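You operate a simulated robot arm through the tools that you are given. There is no shell and no other tool. Be economical: measure what you need, move in short steps, check, and stop when the job is done.

Carry out the task below with a simulated robot arm. There is one attempt and no reset: what you move stays moved.

JOB
The laptop is flat: plug in its charger, start it and open Quelhira Index.
Fine: leave the lid standing a little past upright.

Only the result counts: the job must be done as asked and must still hold three seconds after the hand-in. Knocking over, shifting, dropping, spilling or breaking anything else fails it. Lids that push on must go on centred and level and be pressed home; caps that screw on are set level and turned clockwise until they are tight.

ROBOT AND FRAMES
A 6-joint arm with a two-finger parallel gripper, fixed in place. Base frame: the origin is at the foot of the arm, x ahead of it, y to its left, z up; the work surface is at about z = 760. Units: mm, rad, N and s.
With the tool pointing down near the work surface it reaches from about 260 to 680 mm from the base axis. Its first joint turns from -1.152 to 1.152 rad. Payload 2.9 kg.
Tool frame: the origin (TCP) lies between the finger pads and is the grasp point; the fingertips stand 30 mm ahead of it; z points along the fingers, y is the line along which they close. The gripper opens to 110 mm. The fingers are 20 mm wide and 10 mm thick; the gripper's body (48 by 112 mm) begins 55 mm behind the TCP.
Orientation is that of the tool frame in the base frame, as a unit quaternion [x, y, z, w]. With the fingers straight down and closing along the base's y, the tool's x points along the base's -x, its y along +y and its z along -z.

CONTROLS
- The arm moves only by the tool arm_command. Its argument "steps" is a list of rows, each a list of 7 numbers: the shift along the tool's x, y, z in units of 400 mm (1.0 is 400 mm), then the turn, a rotation vector about the tool's x, y, z in units of 60 degrees (1.0 is 60 degrees), then the opening in per cent of the stroke, from 0 (shut) to 100 (fully open). In form: [[tx, ty, tz, rx, ry, rz, fingers], ...]. A call has 1 to 8 rows; each row is the pose to reach, as a shift and turn from the pose commanded when the call began, along the tool's axes at that moment. A call with a number of a shift or a turn outside -1 to 1 is refused whole. Each row takes 0.2 s and may step no farther than 50 mm and 0.15 rad from the row before; otherwise, or with a gripper value out of range, the whole call is refused. A pose out of reach is approached as far as the arm can. The call stops where the force on the tool passes 90 N (or 10 N more than at its start, if that is more) or the arm is blocked; 0.2 s more then pass. The fingers move at their own pace (about 108 mm/s each) and stop on an object; they squeeze with about 22 N. The grip force told is the motor's: it shows also when the fingers shut on nothing. Time passes only in rows, and 0.2 s behind the last, so rows that repeat a pose let the fingers close. The reply holds the time, the measured pose of the TCP, the force on the tool along the base axes, the opening and the grip force, in the units named above and with some noise.
- Cameras (640 x 400 px; columns grow to the right, rows downward): "scene" is fixed at [70.7, 424.3, 1388.6]; the picture's right is [-0.84, -0.55, 0.00], its down [-0.28, 0.43, -0.85] and it looks along [0.47, -0.71, -0.52] (base axes); focal length 354 px, centre (320, 200). "wrist" rides on the gripper at [-36, 0, -57] in the tool frame; the picture's right is [0.00, -1.00, 0.00], its down [0.97, 0.00, -0.24] and it looks along [0.24, 0.00, 0.97] (tool axes); focal length 218 px, centre (320, 200). There is no depth. A picture from a camera that has moved, and an enlarged one, comes with that camera's place and axes in the base frame and with its lens.
- capture(camera): a new picture of that camera. It takes no simulated time.
- close_up(camera, box): a new picture of the part [left, top, right, bottom] of that camera's present view, enlarged. It takes no simulated time.
- sign_off(): hands the job in; it is judged then, once.

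Go step by step. Nothing tells you positions but the pictures and the camera data: compare them with the known pose of the tool, close in by small moves and look again before you grip or let go. The budget is 120 turns and 68 pictures, counting those below and the enlarged ones. Unless the task says otherwise, let go and move clear before handing in, and close with one line.

The tools are called after "Request:" as a command line: name --pt "numbers of a row" for each row, then --argument value for the rest, lists and objects as JSON in quotes. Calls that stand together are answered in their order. arm_command: Moves the arm, as the interface text tells. Its arguments: {"type":"object","properties":{"steps":{"type":"array"}},"required":["steps"]} The other tools are called the same way: capture (camera) takes a picture; close_up (camera, box) takes an enlarged picture of a part of a camera's view; sign_off () hands the job in.

At the start:

```text
t: 0.0
ee_pos: [458.6, 13.2, 1211.1]
orientation: [0.0, 1.0, 0.0, 0.0]
ft_force: [-0.3, 1.3, -0.8]
opening: 110.1
grip_force: 0.1
```

scene: 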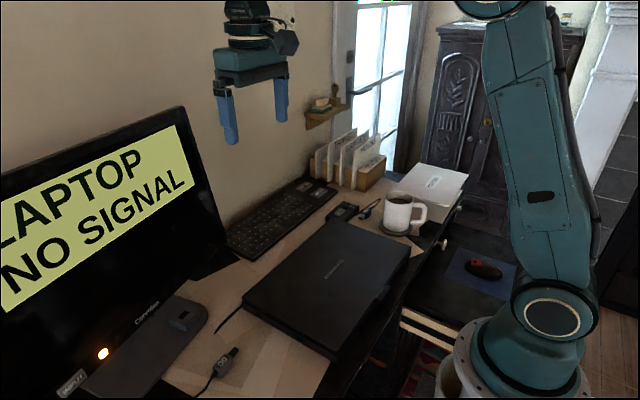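
wrist: 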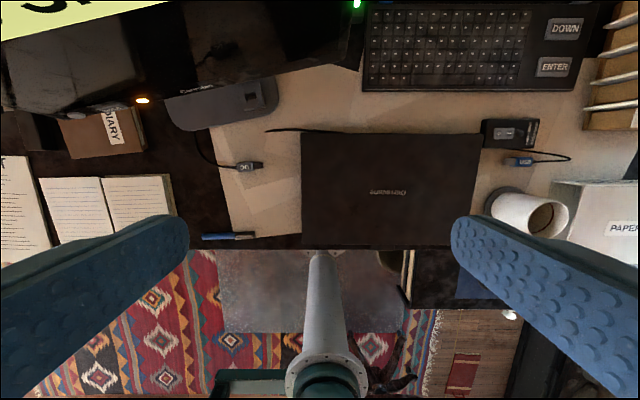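

I see a closed laptop in the middle of the desk, a charger plug (DC) on the left, a monitor saying NO SIGNAL, a keyboard with DOWN/ENTER keys and a small dock on the right. I'll zoom in on the details before moving.

Request:
close_up --camera "wrist" --box '[150, 60, 350, 250]'

Request:
close_up --camera "wrist" --box '[340, 0, 640, 250]'

Request:
close_up --camera "scene" --box '[60, 200, 440, 400]'

```text
2.11 times, centred on (250, 155) of wrist
camera zoom: at [495.7, 13.6, 1267.7], right [0.0, -1.0, 0.0], down [-0.97, 0.0, 0.24], along [-0.24, 0.0, -0.97], focal length 460 px, centre (467, 295)
```

zoom: 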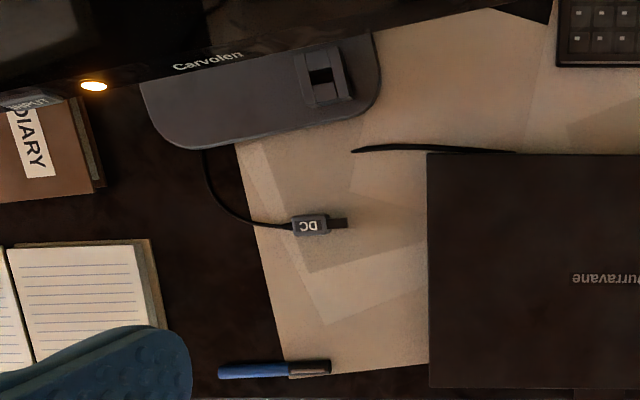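

```text
1.60 times, centred on (490, 125) of wrist
camera zoom: at [495.7, 13.6, 1267.7], right [0.0, -1.0, 0.0], down [-0.97, 0.0, 0.24], along [-0.24, 0.0, -0.97], focal length 349 px, centre (48, 320)
```

zoom: 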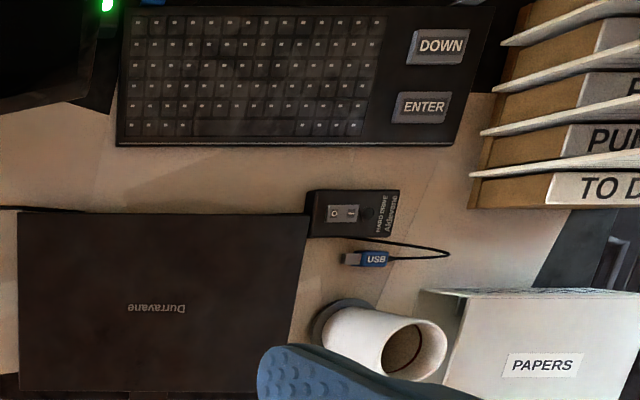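

```text
1.68 times, centred on (250, 300) of scene
camera zoom: at [70.7, 424.3, 1388.6], right [-0.84, -0.55, 0.0], down [-0.28, 0.43, -0.85], along [0.47, -0.71, -0.52], focal length 597 px, centre (438, 32)
```

zoom: 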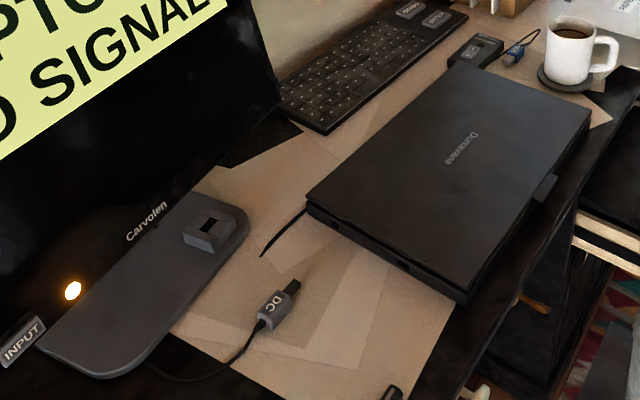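

The DC plug lies at roughly (452, 142–200), pointing toward the laptop's left side. I'll zoom in on the laptop's ports, its front edge and the other items.

Request:
close_up --camera "scene" --box '[200, 270, 360, 370]'

Request:
close_up --camera "scene" --box '[320, 180, 480, 340]'

Request:
close_up --camera "scene" --box '[40, 300, 240, 400]'

```text
4.00 times, centred on (280, 320) of scene
camera zoom: at [70.7, 424.3, 1388.6], right [-0.84, -0.55, 0.0], down [-0.28, 0.43, -0.85], along [0.47, -0.71, -0.52], focal length 1418 px, centre (480, -280)
```

zoom: 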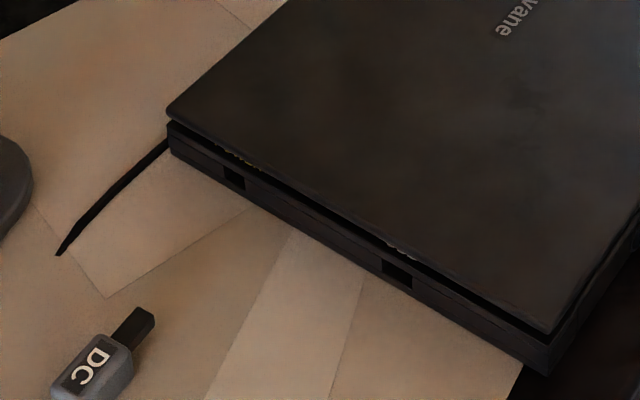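

```text
2.50 times, centred on (400, 260) of scene
camera zoom: at [70.7, 424.3, 1388.6], right [-0.84, -0.55, 0.0], down [-0.28, 0.43, -0.85], along [0.47, -0.71, -0.52], focal length 886 px, centre (120, 50)
```

zoom: 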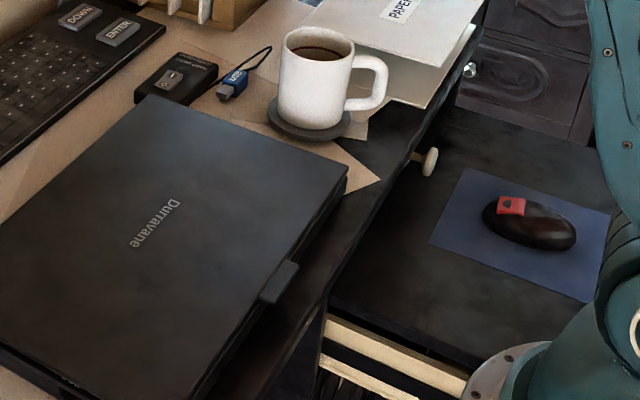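

```text
3.20 times, centred on (140, 350) of scene
camera zoom: at [70.7, 424.3, 1388.6], right [-0.84, -0.55, 0.0], down [-0.28, 0.43, -0.85], along [0.47, -0.71, -0.52], focal length 1134 px, centre (896, -280)
```

zoom: 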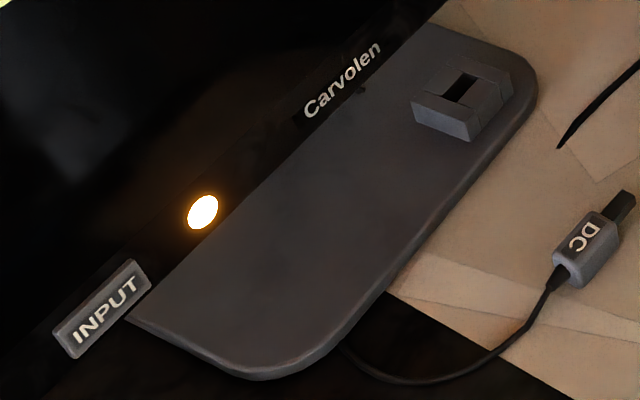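

Two ports are on the laptop's left side: one near the rear (x≈477) and one further forward (x≈367). I'll bring the wrist camera down to that side, turned so it faces the laptop.

Request:
arm_command --pt "0 0.06 0.08 0 0 -0.1 80" --pt "0 0.12 0.16 0 0 -0.2 60" --pt "0 0.18 0.24 0 0 -0.3 50" --pt "0 0.24 0.32 0 0 -0.4 50" --pt "0 0.3 0.4 0 0 -0.5 50" --pt "0 0.36 0.46 0 0 -0.6 50" --pt "0 0.42 0.52 0 0 -0.7 50" --pt "0 0.46 0.56 0 0 -0.75 50"

Request:
arm_command --pt "0 0 0 0 0 -0.12 50" --pt "0 0 0 0 0 -0.24 50" --pt "0 0 0 0 0 -0.36 50" --pt "0 0 0 0 0 -0.48 50" --pt "0 0 0 0 0 -0.6 50" --pt "0 0 0 0 0 -0.7 50" --pt "0 0 0 0 0 -0.75 50"

Request:
capture --camera "wrist"

```text
t: 1.8
ee_pos: [457.7, 196.6, 988.4]
orientation: [-0.383, 0.924, 0.0, 0.0]
ft_force: [0.7, 0.0, -0.2]
opening: 54.9
grip_force: 0.1
```

```text
t: 3.4
ee_pos: [458.1, 196.2, 988.8]
orientation: [0.708, -0.706, 0.0, 0.0]
ft_force: [0.7, 0.5, -0.2]
opening: 54.7
grip_force: 0.2
```

```text
59 pictures are left
camera wrist: at [460.0, 233.1, 1043.8], right [1.0, 0.0, 0.0], down [0.0, -0.97, 0.24], along [0.0, -0.24, -0.97], focal length 218 px, centre (320, 200)
```

wrist: 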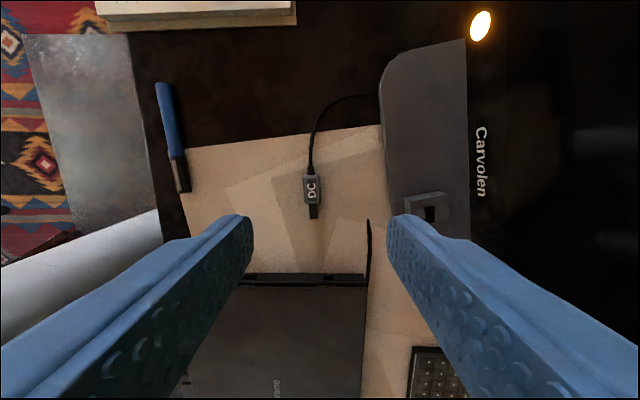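

The plug body is centred near (448, 181). I'll tilt the camera toward the laptop side to read the ports.

Request:
arm_command --pt "-0.02 0.01 0.05 0 0.12 0 70" --pt "-0.04 0.02 0.1 0 0.24 0 90" --pt "-0.06 0.03 0.15 0 0.36 0 100" --pt "-0.07 0.04 0.2 0 0.48 0 100" --pt "-0.08 0.045 0.22 0 0.6 0 100"

Request:
capture --camera "wrist"

Request:
close_up --camera "wrist" --box '[220, 90, 420, 215]'

```text
t: 4.6
ee_pos: [439.6, 229.6, 898.9]
orientation: [0.673, -0.672, 0.219, 0.219]
ft_force: [0.7, 0.2, -0.1]
opening: 110.0
grip_force: 0.1
```

```text
58 pictures are left
camera wrist: at [441.8, 292.7, 923.9], right [1.0, 0.0, 0.0], down [0.0, -0.64, 0.77], along [0.0, -0.77, -0.64], focal length 218 px, centre (320, 200)
```

wrist: 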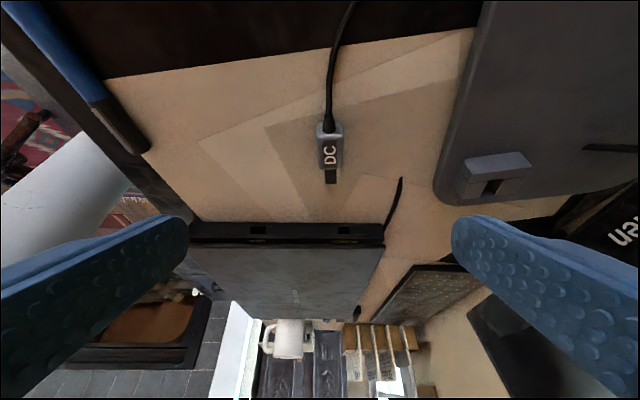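

```text
3.20 times, centred on (320, 152) of wrist
camera zoom: at [441.8, 292.7, 923.9], right [1.0, 0.0, 0.0], down [0.0, -0.64, 0.77], along [0.0, -0.77, -0.64], focal length 698 px, centre (320, 352)
```

zoom: 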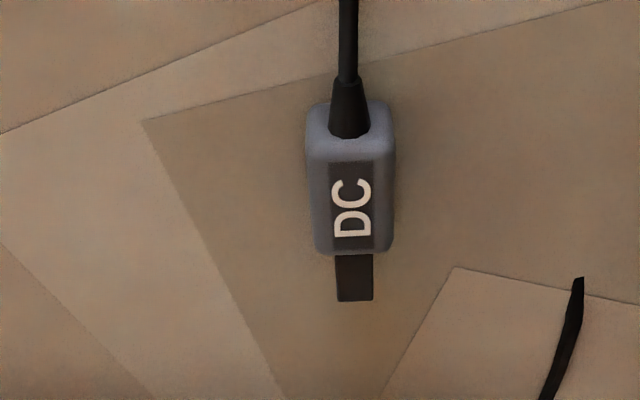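

The view is upside down but the laptop's side shows well. I'll zoom in on the ports.

Request:
close_up --camera "wrist" --box '[220, 215, 400, 265]'

```text
3.56 times, centred on (310, 240) of wrist
camera zoom: at [441.8, 292.7, 923.9], right [1.0, 0.0, 0.0], down [0.0, -0.64, 0.77], along [0.0, -0.77, -0.64], focal length 776 px, centre (356, 58)
```

zoom: 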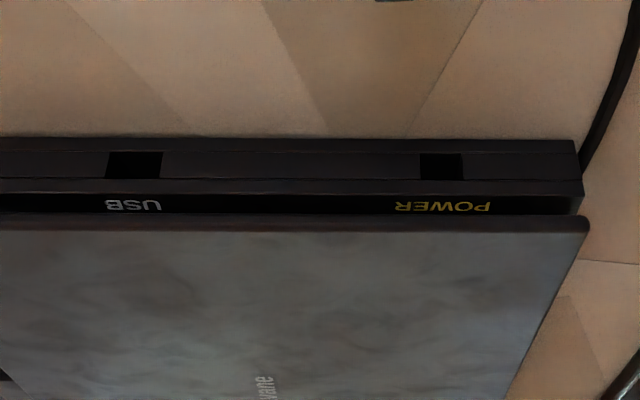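

POWER is the rear port (about x 473, y 50, z 773), and USB is the front one. I'll straighten the tool above the plug, then look again.

Request:
arm_command --pt "0.01 -0.005 0.03 0 -0.12 0 70" --pt "0.02 -0.01 0.06 0 -0.24 0 50" --pt "0.03 -0.016 0.09 0 -0.36 0 45" --pt "0.04 -0.022 0.12 0 -0.48 0 45" --pt "0.049 -0.026 0.156 0 -0.6 0 45"

Request:
capture --camera "wrist"

```text
t: 5.8
ee_pos: [450.8, 175.6, 860.8]
orientation: [-0.707, 0.707, 0.001, 0.002]
ft_force: [0.0, -1.3, 0.0]
opening: 49.5
grip_force: 0.1
```

```text
55 pictures are left
camera wrist: at [452.2, 212.1, 916.8], right [1.0, 0.0, 0.0], down [0.0, -0.97, 0.24], along [0.0, -0.24, -0.97], focal length 218 px, centre (320, 200)
```

wrist: 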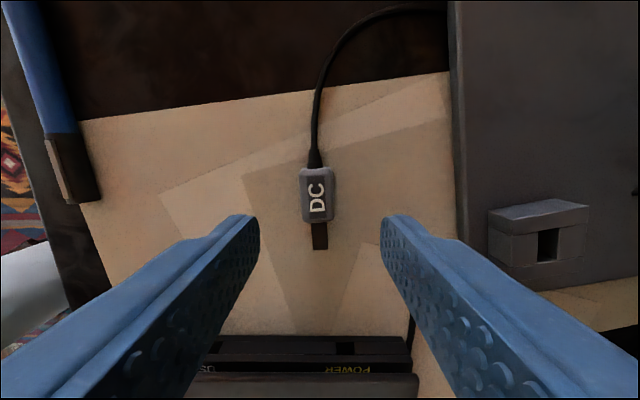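

The plug body is nearly centred under the fingers, about 5 mm further to +y. I'll go down, grip it and check.

Request:
arm_command --pt "-0.0125 0.004 0.06 0 0 0 45" --pt "-0.0125 0.004 0.12 0 0 0 45" --pt "-0.0125 0.004 0.165 0 0 0 45" --pt "-0.0125 0.004 0.165 0 0 0 15" --pt "-0.0125 0.004 0.165 0 0 0 0" --pt "-0.0125 0.004 0.165 0 0 0 0"

Request:
capture --camera "wrist"

```text
t: 7.2
ee_pos: [448.8, 180.4, 794.0]
orientation: [0.707, -0.707, 0.0, 0.0]
ft_force: [0.6, 0.6, 0.8]
opening: 20.6
grip_force: 21.8
```

```text
54 pictures are left
camera wrist: at [449.8, 217.6, 850.3], right [1.0, 0.0, 0.0], down [0.0, -0.97, 0.24], along [0.0, -0.24, -0.97], focal length 218 px, centre (320, 200)
```

wrist: 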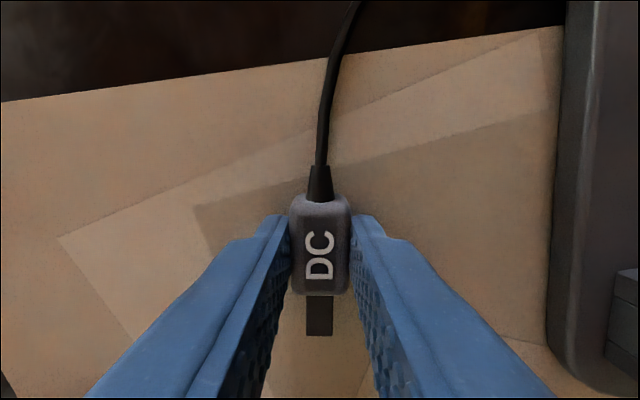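

The plug is gripped. I'll lift it slightly, bring it in front of the POWER port with a gap, and look.

Request:
arm_command --pt "0 0 -0.025 0 0 0 0" --pt "0.05 -0.02 -0.025 0 0 0 0" --pt "0.1 -0.045 -0.025 0 0 0 0" --pt "0.14 -0.06 -0.025 0 0 0 0" --pt "0.14 -0.06 -0.025 0 0 0 0"

Request:
close_up --camera "wrist" --box '[220, 180, 420, 400]'

Request:
close_up --camera "scene" --box '[180, 270, 300, 370]'

```text
t: 8.4
ee_pos: [473.5, 126.4, 804.0]
orientation: [-0.707, 0.707, 0.001, 0.001]
ft_force: [0.4, 0.1, 0.3]
opening: 20.7
grip_force: 22.0
```

```text
1.82 times, centred on (320, 290) of wrist
camera zoom: at [474.6, 162.3, 859.8], right [1.0, 0.0, 0.0], down [0.0, -0.97, 0.24], along [0.0, -0.24, -0.97], focal length 397 px, centre (320, 36)
```

zoom: 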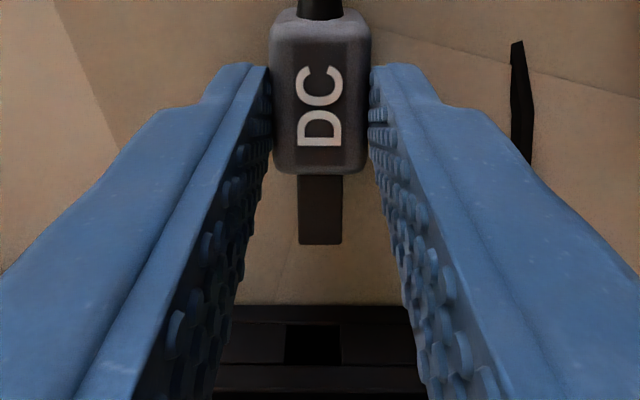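

```text
4.00 times, centred on (240, 320) of scene
camera zoom: at [70.7, 424.3, 1388.6], right [-0.84, -0.55, 0.0], down [-0.28, 0.43, -0.85], along [0.47, -0.71, -0.52], focal length 1418 px, centre (640, -280)
```

zoom: 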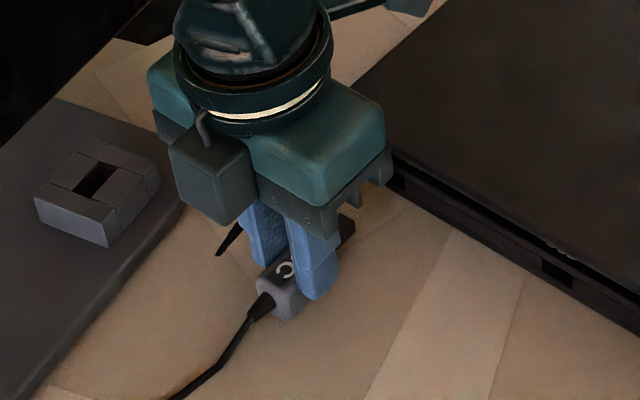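

The tip is about 2 mm too far in +x, and I estimate about 6 mm too high for the port. I'll correct both and come close, then check from both cameras.

Request:
arm_command --pt "0.025 0.005 0.016 0 0 0 0" --pt "0.05 0.005 0.016 0 0 0 0" --pt "0.05 0.005 0.016 0 0 0 0"

Request:
close_up --camera "wrist" --box '[250, 250, 390, 400]'

Request:
close_up --camera "scene" --box '[225, 285, 285, 345]'

```text
t: 9.2
ee_pos: [471.4, 107.5, 797.8]
orientation: [0.708, -0.707, 0.0, -0.002]
ft_force: [3.3, 7.0, 18.5]
opening: 20.4
grip_force: 21.7
```

```text
2.67 times, centred on (320, 325) of wrist
camera zoom: at [472.7, 143.3, 854.2], right [1.0, 0.0, 0.0], down [0.0, -0.97, 0.24], along [0.0, -0.24, -0.97], focal length 582 px, centre (320, -133)
```

zoom: 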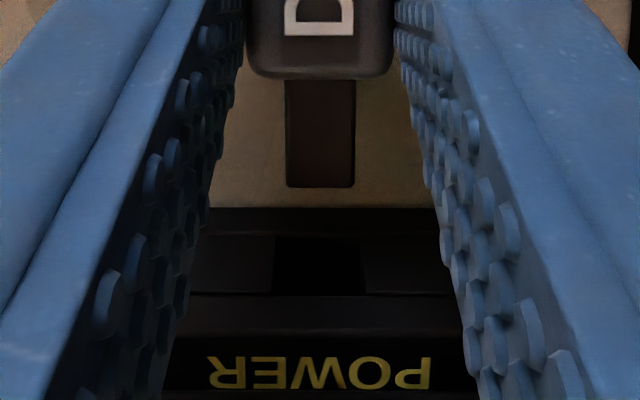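

```text
6.67 times, centred on (255, 315) of scene
camera zoom: at [70.5, 424.4, 1388.6], right [-0.84, -0.55, 0.0], down [-0.28, 0.43, -0.85], along [0.47, -0.71, -0.52], focal length 2364 px, centre (753, -567)
```

zoom: 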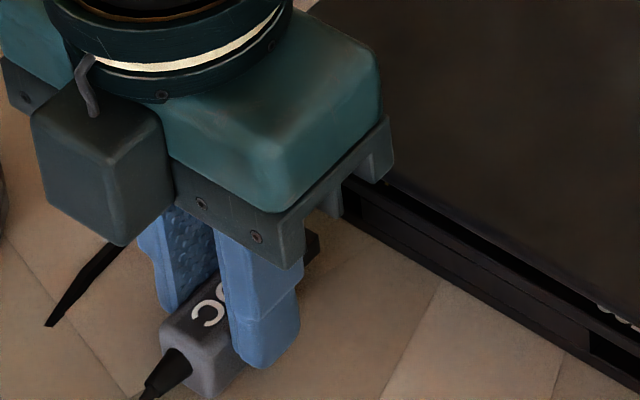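

Upward force of 18 N shows the plug slipped down in the fingers and is resting on the desk. I'll open, go a bit deeper, and regrip.

Request:
arm_command --pt "0 0 0 0 0 0 30" --pt "0 0 0 0 0 0 30" --pt "0 0 0.013 0 0 0 30" --pt "0 0 0.013 0 0 0 0" --pt "0 0 0.013 0 0 0 0" --pt "0 0 0.013 0 0 0 0"

Request:
close_up --camera "wrist" --box '[220, 180, 420, 400]'

Request:
close_up --camera "scene" --box '[215, 285, 285, 345]'

```text
t: 10.6
ee_pos: [470.6, 106.8, 790.0]
orientation: [-0.707, 0.707, 0.0, -0.001]
ft_force: [0.5, 0.0, -0.3]
opening: 20.8
grip_force: 21.8
```

```text
1.82 times, centred on (320, 290) of wrist
camera zoom: at [472.0, 142.5, 848.2], right [1.0, 0.0, 0.0], down [0.0, -0.97, 0.24], along [0.0, -0.24, -0.97], focal length 397 px, centre (320, 36)
```

zoom: 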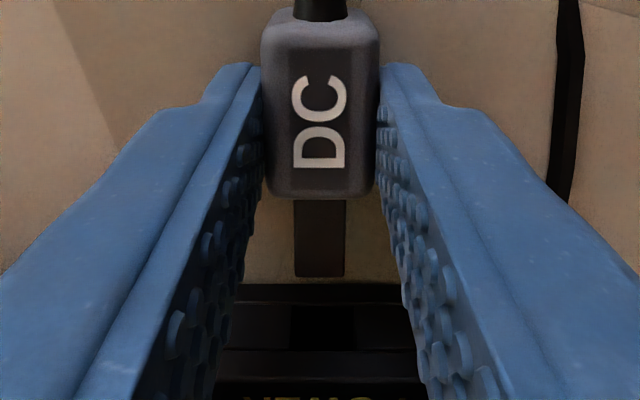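

```text
6.67 times, centred on (250, 315) of scene
camera zoom: at [70.7, 424.3, 1388.6], right [-0.84, -0.55, 0.0], down [-0.28, 0.43, -0.85], along [0.47, -0.71, -0.52], focal length 2364 px, centre (787, -567)
```

zoom: 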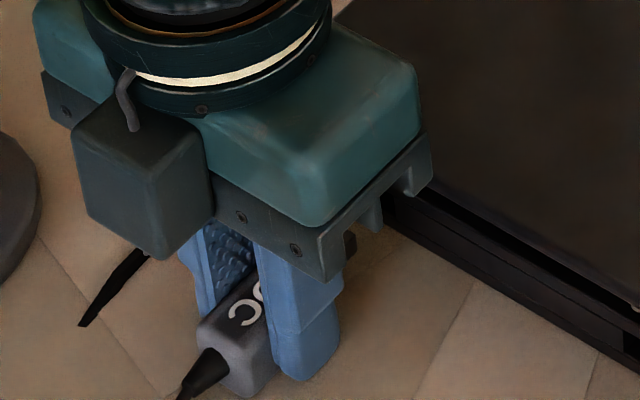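

Regripped deeper with no load. I'll lift 4 mm and check that the plug comes along.

Request:
arm_command --pt "0 0 -0.005 0 0 0 0" --pt "0 0 -0.01 0 0 0 0" --pt "0 0 -0.01 0 0 0 0"

Request:
close_up --camera "wrist" --box '[220, 180, 420, 400]'

```text
t: 11.4
ee_pos: [470.5, 106.0, 797.4]
orientation: [-0.707, 0.707, 0.001, 0.0]
ft_force: [0.2, 0.1, 1.0]
opening: 20.6
grip_force: 21.7
```

```text
1.82 times, centred on (320, 290) of wrist
camera zoom: at [472.1, 142.3, 852.5], right [1.0, 0.0, 0.0], down [0.0, -0.97, 0.24], along [0.0, -0.24, -0.97], focal length 397 px, centre (320, 36)
```

zoom: 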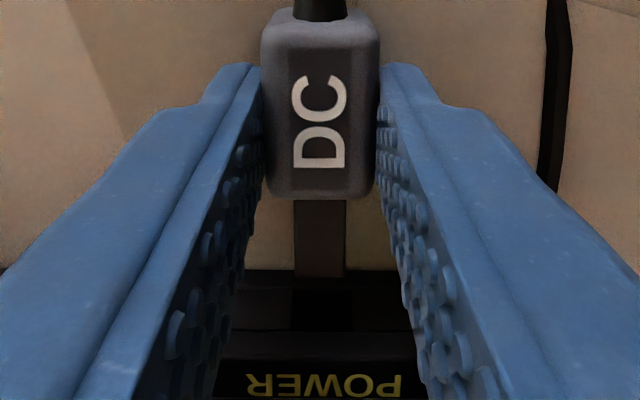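

The plug now lifts with the gripper, aligned to within about 1 mm. I'll insert the tip partway and check the force.

Request:
arm_command --pt "0.015 -0.002 0 0 0 0 0" --pt "0.03 -0.002 0 0 0 0 0" --pt "0.04 -0.002 0 0 0 0 0" --pt "0.05 -0.002 0 0 0 0 0" --pt "0.055 -0.002 0 0 0 0 0"

Request:
close_up --camera "wrist" --box '[220, 180, 420, 400]'

```text
t: 12.6
ee_pos: [473.9, 86.7, 797.0]
orientation: [0.709, -0.705, 0.0, -0.002]
ft_force: [2.8, 19.5, 2.4]
opening: 20.8
grip_force: 21.6
```

```text
1.82 times, centred on (320, 290) of wrist
camera zoom: at [474.3, 122.4, 854.0], right [1.0, 0.0, 0.0], down [0.0, -0.97, 0.24], along [0.0, -0.24, -0.97], focal length 397 px, centre (320, 36)
```

zoom: 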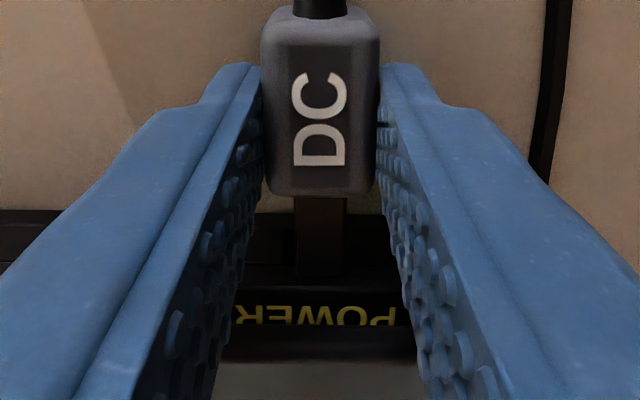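

Contact at 19 N before the tip went in. I'll look closer at where it meets.

Request:
close_up --camera "wrist" --box '[280, 270, 360, 350]'

Request:
close_up --camera "scene" --box '[240, 285, 290, 335]'

```text
5.00 times, centred on (320, 310) of wrist
camera zoom: at [474.3, 122.4, 854.0], right [1.0, 0.0, 0.0], down [0.0, -0.97, 0.24], along [0.0, -0.24, -0.97], focal length 1091 px, centre (320, -350)
```

zoom: 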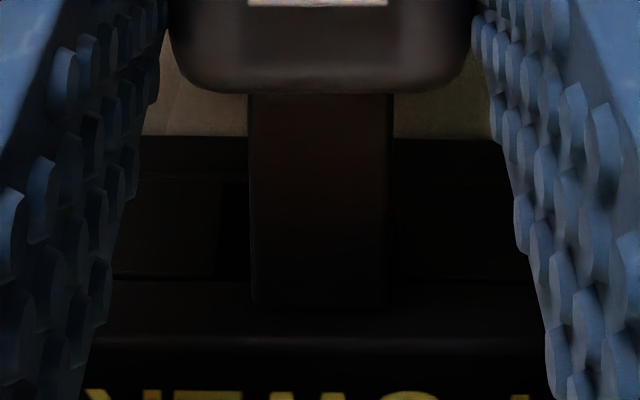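

```text
8.00 times, centred on (265, 310) of scene
camera zoom: at [70.8, 424.7, 1388.5], right [-0.84, -0.55, 0.0], down [-0.28, 0.43, -0.85], along [0.47, -0.72, -0.52], focal length 2836 px, centre (760, -680)
```

zoom: 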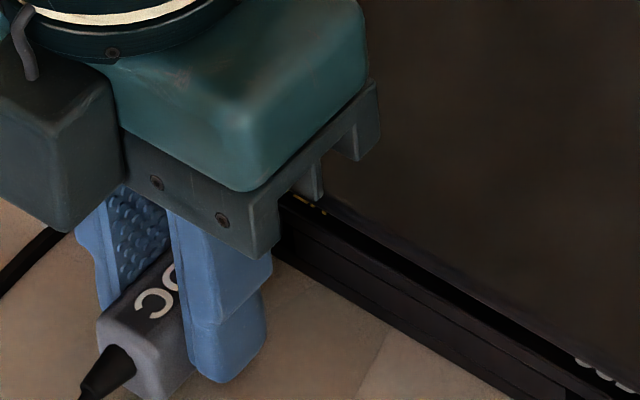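

The tip is about 3 mm too high and 1 mm to the right of the port. I'll back off, correct and retry.

Request:
arm_command --pt "-0.02 0 0 0 0 0 0" --pt "-0.02 0.0025 0.005 0 0 0 0" --pt "-0.02 0.0025 0.01 0 0 0 0" --pt "-0.02 0.0025 0.01 0 0 0 0"

Request:
close_up --camera "wrist" --box '[270, 260, 370, 360]'

```text
t: 13.6
ee_pos: [470.5, 92.6, 793.4]
orientation: [0.708, -0.707, 0.0, 0.0]
ft_force: [0.4, -0.3, -0.3]
opening: 20.9
grip_force: 21.6
```

```text
4.00 times, centred on (320, 310) of wrist
camera zoom: at [472.5, 128.9, 849.3], right [1.0, 0.0, 0.0], down [0.0, -0.97, 0.24], along [0.0, -0.24, -0.97], focal length 873 px, centre (320, -240)
```

zoom: 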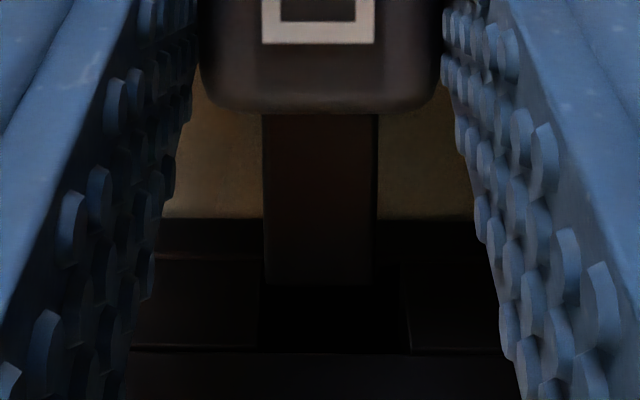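

Now the port sits about 1.4 mm to +x of the tip and the height looks right. I'll correct and push in.

Request:
arm_command --pt "0.0 -0.0035 0 0 0 0 0" --pt "0.012 -0.0035 0 0 0 0 0" --pt "0.024 -0.0035 0 0 0 0 0" --pt "0.036 -0.0035 0 0 0 0 0" --pt "0.045 -0.0035 0 0 0 0 0"

Request:
close_up --camera "wrist" --box '[270, 260, 370, 360]'

```text
t: 14.8
ee_pos: [472.4, 73.0, 792.3]
orientation: [0.708, -0.707, 0.0, 0.0]
ft_force: [0.0, 1.1, -0.6]
opening: 20.7
grip_force: 22.0
```

```text
4.00 times, centred on (320, 310) of wrist
camera zoom: at [473.7, 110.4, 849.1], right [1.0, 0.0, 0.0], down [0.0, -0.97, 0.24], along [0.0, -0.24, -0.97], focal length 873 px, centre (320, -240)
```

zoom: 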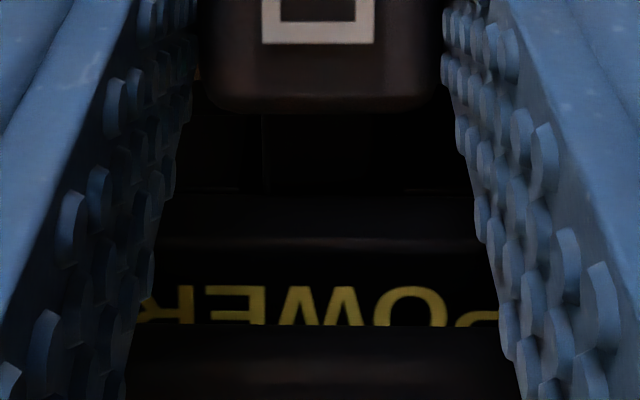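

The tip is in with no resistance. I'll push on until it seats.

Request:
arm_command --pt "0.01 0 0 0 0 0 0" --pt "0.018 0 0 0 0 0 0" --pt "0.024 0 0 0 0 0 0" --pt "0.03 0 0 0 0 0 0"

Request:
close_up --camera "wrist" --box '[270, 260, 370, 360]'

```text
t: 15.8
ee_pos: [472.8, 63.5, 793.2]
orientation: [0.709, -0.706, 0.0, -0.002]
ft_force: [0.6, 17.6, -0.5]
opening: 20.8
grip_force: 21.8
```

```text
4.00 times, centred on (320, 310) of wrist
camera zoom: at [474.1, 101.0, 849.7], right [1.0, 0.0, 0.0], down [0.0, -0.97, 0.24], along [0.0, -0.24, -0.97], focal length 873 px, centre (320, -240)
```

zoom: 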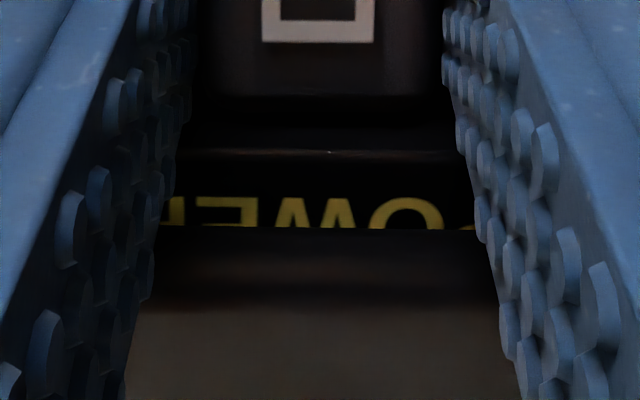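

The plug body is against the laptop. I'll release, rise and check for a charging sign.

Request:
arm_command --pt "0.03 0 0 0 0 0 0" --pt "0.028 0 0 0 0 0 30" --pt "0.026 0 0 0 0 0 35" --pt "0.02 0 -0.05 0 0 0 35" --pt "0.0 0 -0.15 0 0 0 35" --pt "-0.03 0 -0.25 0 0 0 35"

Request:
capture --camera "wrist"

Request:
capture --camera "scene"

```text
t: 17.2
ee_pos: [473.8, 72.5, 893.0]
orientation: [-0.707, 0.707, 0.001, 0.0]
ft_force: [-0.4, 0.0, 0.2]
opening: 38.5
grip_force: 0.0
```

```text
40 pictures are left
camera wrist: at [475.3, 108.6, 948.9], right [1.0, 0.0, 0.0], down [0.0, -0.97, 0.24], along [0.0, -0.24, -0.97], focal length 218 px, centre (320, 200)
```

wrist: 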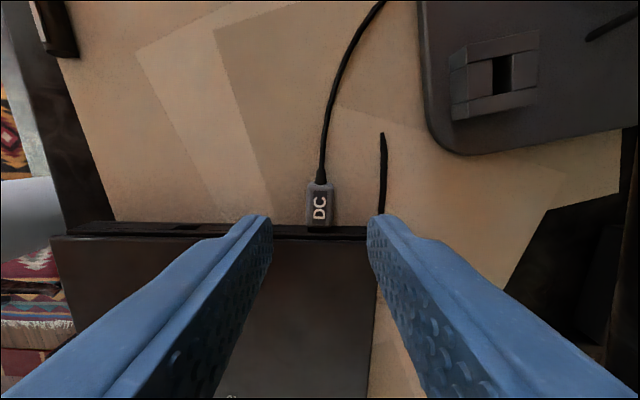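

```text
39 pictures are left
```

scene: 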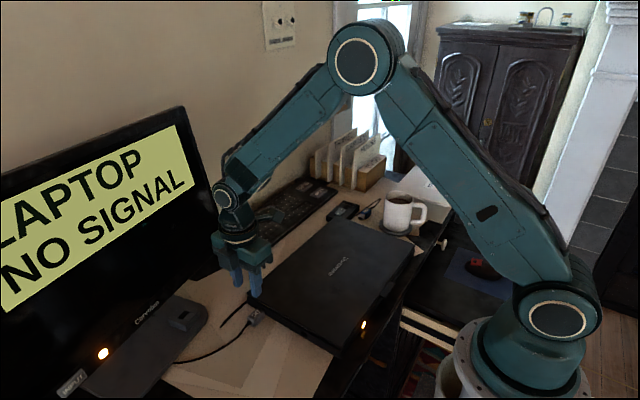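

A charging light has come on, so the charger is in. Next is the lid, which has a tab at its front edge near (265, -143). I'll move above it with the fingers closing along y and look.

Request:
arm_command --pt "0.06 0.05 -0.05 0 0 0.09 40" --pt "0.13 0.1 -0.1 0 0 0.19 50" --pt "0.2 0.16 -0.15 0 0 0.29 50" --pt "0.27 0.22 -0.17 0 0 0.38 50" --pt "0.34 0.28 -0.17 0 0 0.48 50" --pt "0.41 0.33 -0.17 0 0 0.58 50" --pt "0.48 0.38 -0.17 0 0 0.67 50" --pt "0.53 0.42 -0.17 0 0 0.75 50"

Request:
arm_command --pt "0 0 0 0 0 0.12 50" --pt "0 0 0 0 0 0.24 50" --pt "0 0 0 0 0 0.36 50" --pt "0 0 0 0 0 0.48 50" --pt "0 0 0 0 0 0.6 50" --pt "0 0 0 0 0 0.7 50" --pt "0 0 0 0 0 0.75 50"

Request:
capture --camera "wrist"

```text
t: 19.0
ee_pos: [305.1, -136.6, 962.0]
orientation: [-0.383, 0.924, 0.0, 0.0]
ft_force: [0.3, -0.9, 0.1]
opening: 55.1
grip_force: 0.0
```

```text
t: 20.6
ee_pos: [305.0, -138.5, 960.6]
orientation: [0.0, 1.0, 0.0, 0.0]
ft_force: [0.3, -0.4, -1.0]
opening: 55.0
grip_force: 0.1
```

```text
38 pictures are left
camera wrist: at [341.3, -138.0, 1017.4], right [0.0, -1.0, 0.0], down [-0.97, 0.0, 0.24], along [-0.24, 0.0, -0.97], focal length 218 px, centre (320, 200)
```

wrist: 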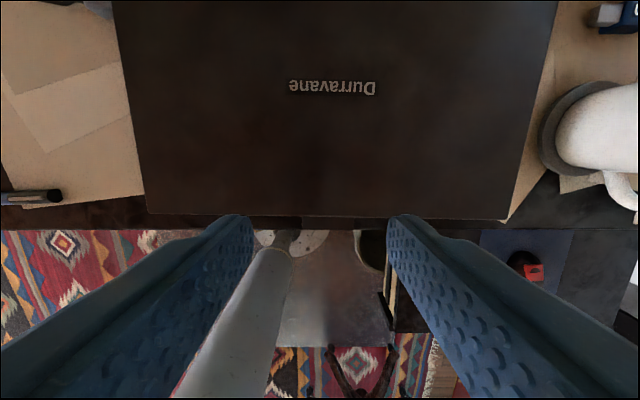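

Request:
close_up --camera "wrist" --box '[250, 190, 390, 260]'

Request:
close_up --camera "scene" --box '[340, 240, 420, 340]'

```text
4.57 times, centred on (320, 225) of wrist
camera zoom: at [341.3, -138.0, 1017.4], right [0.0, -1.0, 0.0], down [-0.97, 0.0, 0.24], along [-0.24, 0.0, -0.97], focal length 998 px, centre (320, 86)
```

zoom: 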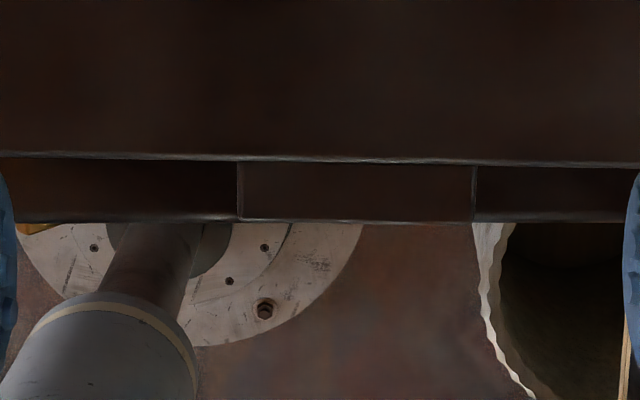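

```text
4.00 times, centred on (380, 290) of scene
camera zoom: at [70.7, 424.3, 1388.6], right [-0.84, -0.55, 0.0], down [-0.28, 0.43, -0.85], along [0.47, -0.71, -0.52], focal length 1418 px, centre (80, -160)
```

zoom: 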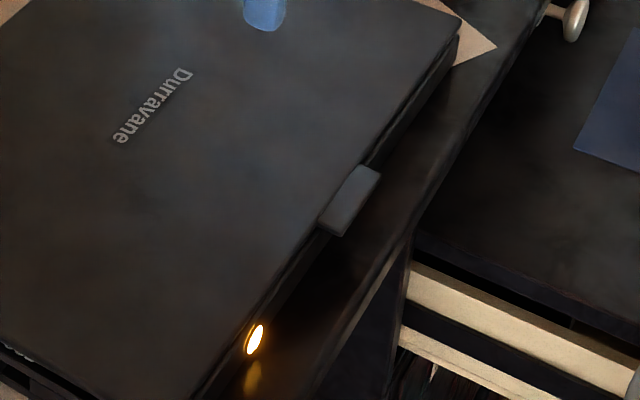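

The lid tab is 55 mm wide, centred near y = -146 and sticking out from x≈269 to x≈254. I'll bring the open fingers around its sides from above, pausing higher for a check.

Request:
arm_command --pt "0.04 -0.01 0.06 0 0 0 65" --pt "0.08 -0.02 0.12 0 0 0 68" --pt "0.121 -0.02 0.18 0 0 0 68" --pt "0.121 -0.02 0.24 0 0 0 68" --pt "0.121 -0.02 0.28 0 0 0 68"

Request:
capture --camera "wrist"

Request:
close_up --camera "scene" --box '[320, 200, 480, 320]'

```text
t: 21.8
ee_pos: [256.0, -145.8, 848.5]
orientation: [0.001, 1.0, 0.0, -0.001]
ft_force: [0.1, -0.2, 0.8]
opening: 74.9
grip_force: 0.1
```

```text
35 pictures are left
camera wrist: at [292.9, -145.6, 904.6], right [0.0, -1.0, 0.0], down [-0.97, 0.0, 0.24], along [-0.24, 0.0, -0.97], focal length 218 px, centre (320, 200)
```

wrist: 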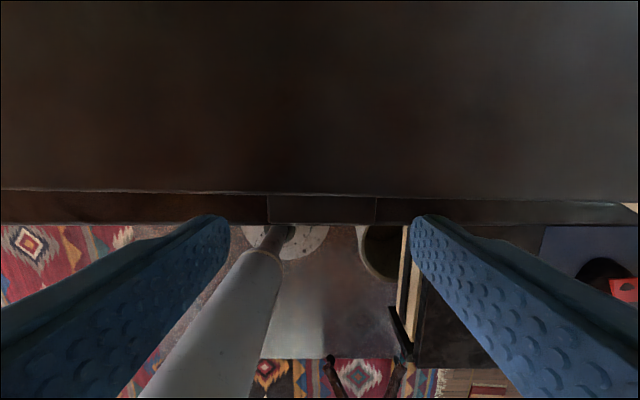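

```text
3.33 times, centred on (400, 260) of scene
camera zoom: at [70.7, 424.3, 1388.6], right [-0.84, -0.55, 0.0], down [-0.28, 0.43, -0.85], along [0.47, -0.71, -0.52], focal length 1182 px, centre (53, 0)
```

zoom: 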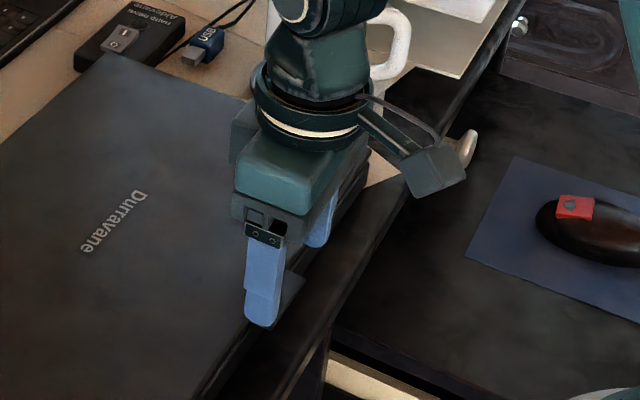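

The tab lies between the fingers and lid height is about z = 800. I'll lower so the tab is near the fingertips, and close.

Request:
arm_command --pt "0 0 0.04 0 0 0 68" --pt "0 0 0.073 0 0 0 68" --pt "0 0 0.073 0 0 0 45" --pt "0 0 0.073 0 0 0 40" --pt "0 0 0.073 0 0 0 40"

Request:
close_up --camera "scene" --box '[350, 240, 430, 300]'

```text
t: 23.0
ee_pos: [256.2, -147.3, 817.9]
orientation: [0.001, 1.0, -0.001, 0.0]
ft_force: [-1.9, -5.3, -0.4]
opening: 56.0
grip_force: 22.1
```

```text
6.67 times, centred on (390, 270) of scene
camera zoom: at [70.7, 424.2, 1388.7], right [-0.84, -0.55, 0.0], down [-0.28, 0.43, -0.85], along [0.47, -0.71, -0.52], focal length 2364 px, centre (-147, -267)
```

zoom: 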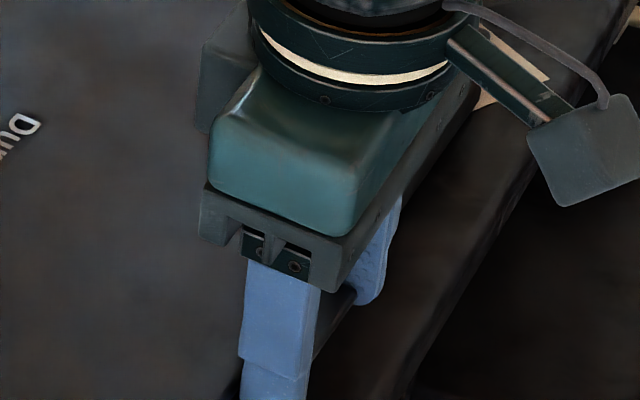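

The tab is held. I'll lift it along an arc about the hinge (x≈519), first by 24°.

Request:
arm_command --pt "-0.001 0 -0.034 0 0 0 40" --pt "-0.0035 0 -0.068 0 0 0 40" --pt "-0.008 0 -0.102 0 0 0 40" --pt "-0.014 0 -0.136 0 0 0 40" --pt "-0.022 0 -0.17 0 0 0 40" --pt "-0.032 0 -0.202 0 0 0 40" --pt "-0.0435 0 -0.234 0 0 0 40" --pt "-0.0565 0 -0.2655 0 0 0 40"

Request:
capture --camera "scene"

```text
t: 24.8
ee_pos: [278.1, -145.5, 925.4]
orientation: [-0.001, 1.0, 0.0, -0.002]
ft_force: [-3.0, 0.1, -5.1]
opening: 56.1
grip_force: 22.2
```

```text
32 pictures are left
```

scene: 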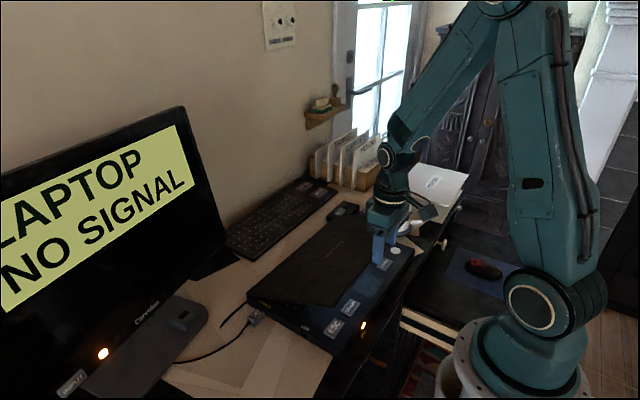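

The lid is following the tab well, and labelled keys show on the base. I'll continue the arc to about 65°, tilting the tool slightly with it.

Request:
arm_command --pt "-0.04 0 -0.071 0 0.067 0 40" --pt "-0.089 0 -0.1365 0 0.133 0 40" --pt "-0.145 0 -0.196 0 0.2 0 40" --pt "-0.208 0 -0.248 0 0.267 0 40" --pt "-0.2775 0 -0.2925 0 0.333 0 40" --pt "-0.341 0 -0.3235 0 0.4 0 40" --pt "-0.341 0 -0.3235 0 0.4 0 40"

Request:
capture --camera "scene"

```text
t: 26.4
ee_pos: [414.3, -144.9, 1052.6]
orientation: [-0.003, 0.978, 0.001, -0.21]
ft_force: [2.7, -4.0, -13.0]
opening: 56.1
grip_force: 22.3
out of reach, approached as far as the arm can: row 6
```

```text
31 pictures are left
```

scene: 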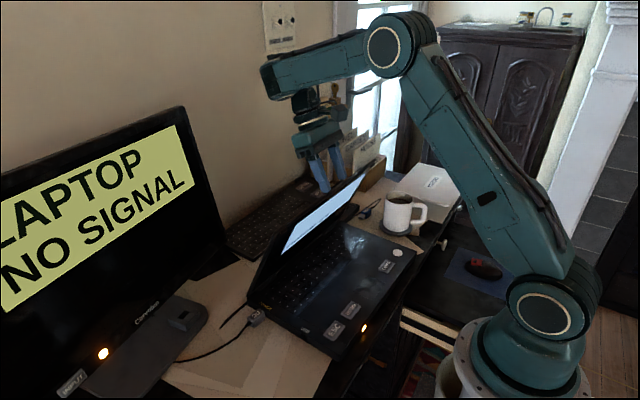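

The lid is at about 65°. I'll open the fingers slightly to test whether the lid stays by itself.

Request:
arm_command --pt "0 0 0 0 0 0 62" --pt "0 0 0 0 0 0 62" --pt "0 0 -0.04 0 0 0 62" --pt "0 0 -0.1 0 0 0 62"

Request:
capture --camera "scene"

Request:
close_up --camera "scene" --box '[240, 170, 440, 370]'

```text
t: 27.4
ee_pos: [438.5, -111.3, 1061.6]
orientation: [0.009, 0.98, 0.033, -0.198]
ft_force: [1.0, 0.6, 0.5]
opening: 68.0
grip_force: 0.1
out of reach, approached as far as the arm can: row 3, 4
```

```text
30 pictures are left
```

scene: 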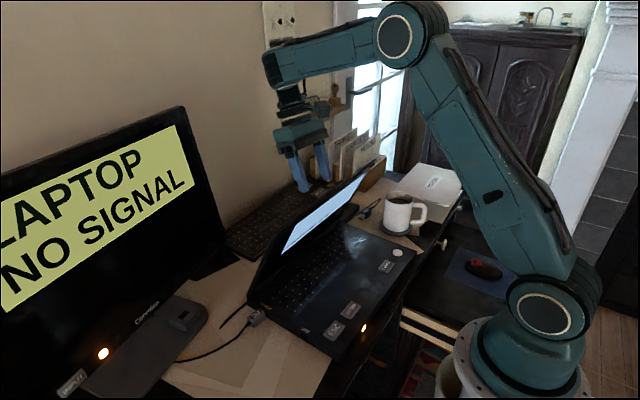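

```text
2.00 times, centred on (340, 270) of scene
camera zoom: at [70.7, 424.3, 1388.6], right [-0.84, -0.55, 0.0], down [-0.28, 0.43, -0.85], along [0.47, -0.71, -0.52], focal length 709 px, centre (280, 60)
```

zoom: 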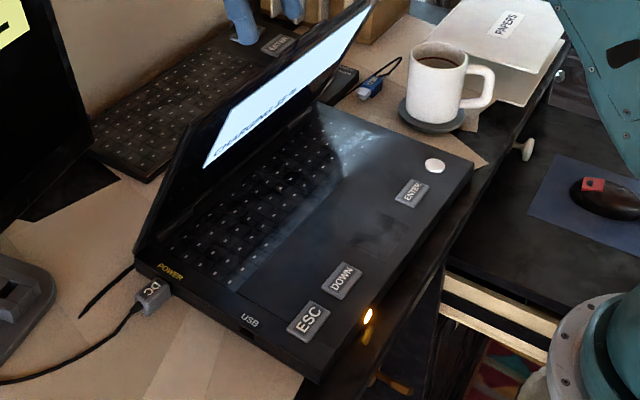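

The lid holds itself, and it shows the power button, ESC, DOWN and ENTER keys. I'll bring the gripper up and round to the front of the lid, then push it past upright.

Request:
arm_command --pt "0.025 0 -0.057 0 0 0 62" --pt "0.099 0 -0.038 0 -0.13 0 62" --pt "0.179 0 -0.002 0 -0.27 0 40" --pt "0.249 0 0.056 0 -0.4 0 10" --pt "0.249 0 0.056 0 -0.4 0 0" --pt "0.249 0 0.056 0 -0.4 0 0"

Request:
capture --camera "wrist"

```text
t: 28.8
ee_pos: [385.1, -143.9, 1207.6]
orientation: [0.001, 0.999, 0.045, -0.005]
ft_force: [1.0, -0.1, 0.1]
opening: 0.0
grip_force: 22.0
out of reach, approached as far as the arm can: row 1, 2, 3, 4, 5, 6
```

```text
28 pictures are left
camera wrist: at [422.8, -147.9, 1263.1], right [0.0, -1.0, -0.09], down [-0.97, -0.02, 0.25], along [-0.25, 0.09, -0.96], focal length 218 px, centre (320, 200)
```

wrist: 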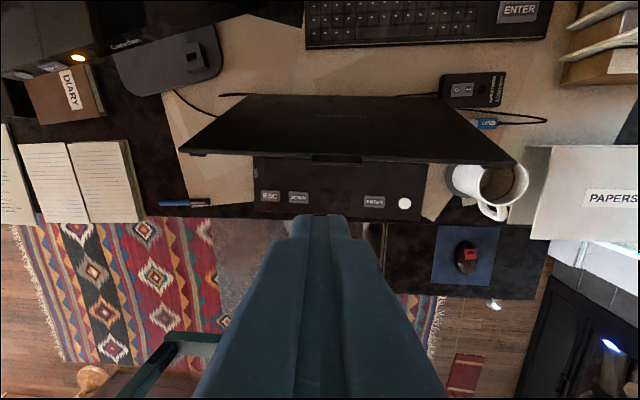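

That pose was outside the arm's reach, so it ended up higher than commanded. The lid stands at 65° with its top near (406, 1034). I'll come down in front of it with closed fingers.

Request:
arm_command --pt "-0.05 0 0.09 0 0 0 0" --pt "-0.08 0 0.18 0 0 0 0" --pt "-0.09 0 0.21 0 0 0 0" --pt "-0.09 0 0.21 0 0 0 0"

Request:
capture --camera "scene"

```text
t: 29.8
ee_pos: [416.5, -138.0, 1124.9]
orientation: [0.001, 0.999, 0.044, -0.004]
ft_force: [0.0, -1.1, -0.1]
opening: 0.0
grip_force: 21.6
```

```text
27 pictures are left
```

scene: 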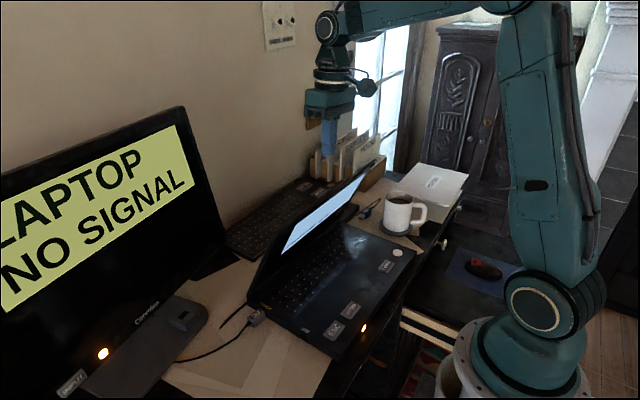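

The command now starts from the reached pose (416, -138, 1125). I'll move back toward x≈365 and down, correcting the small roll.

Request:
arm_command --pt "0.11 -0.01 0.025 0.04 0 0 0" --pt "0.125 -0.03 0.14 0.084 0 0 0" --pt "0.125 -0.043 0.2625 0.084 0 0 0" --pt "0.125 -0.043 0.2625 0.084 0 0 0"

Request:
capture --camera "scene"

```text
t: 30.8
ee_pos: [365.6, -146.7, 1018.2]
orientation: [0.0, 1.0, 0.0, -0.004]
ft_force: [0.0, 0.1, 0.4]
opening: 0.0
grip_force: 21.7
```

```text
26 pictures are left
```

scene: 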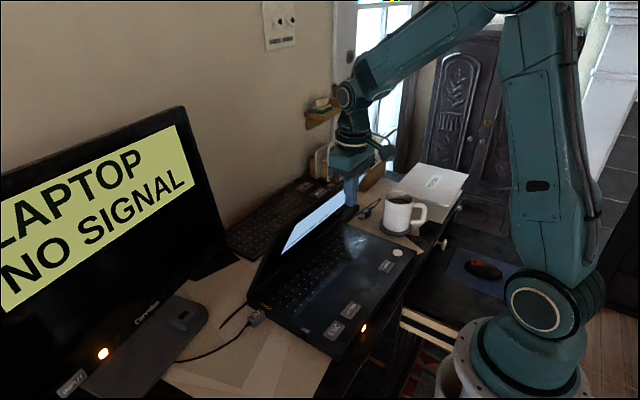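

I'm in front of the lid's top. I'll push it back in +x to just past upright.

Request:
arm_command --pt "-0.06 0 0 0 0 0 0" --pt "-0.12 0 0 0 0 0 0" --pt "-0.18 0 0 0 0 0 0" --pt "-0.24 0 0 0 0 0 0" --pt "-0.3 0 0 0 0 0 0" --pt "-0.35 0 0 0 0 0 0" --pt "-0.4 0 0 0 0 0 0" --pt "-0.44 0 0 0 0 0 0"

Request:
capture --camera "scene"

```text
t: 32.6
ee_pos: [541.4, -148.1, 1019.0]
orientation: [0.0, 1.0, 0.0, -0.005]
ft_force: [-1.4, -0.2, -0.6]
opening: 0.1
grip_force: 21.9
```

```text
25 pictures are left
```

scene: 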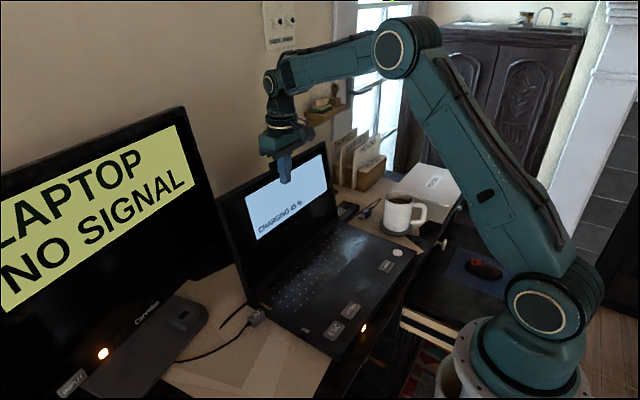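

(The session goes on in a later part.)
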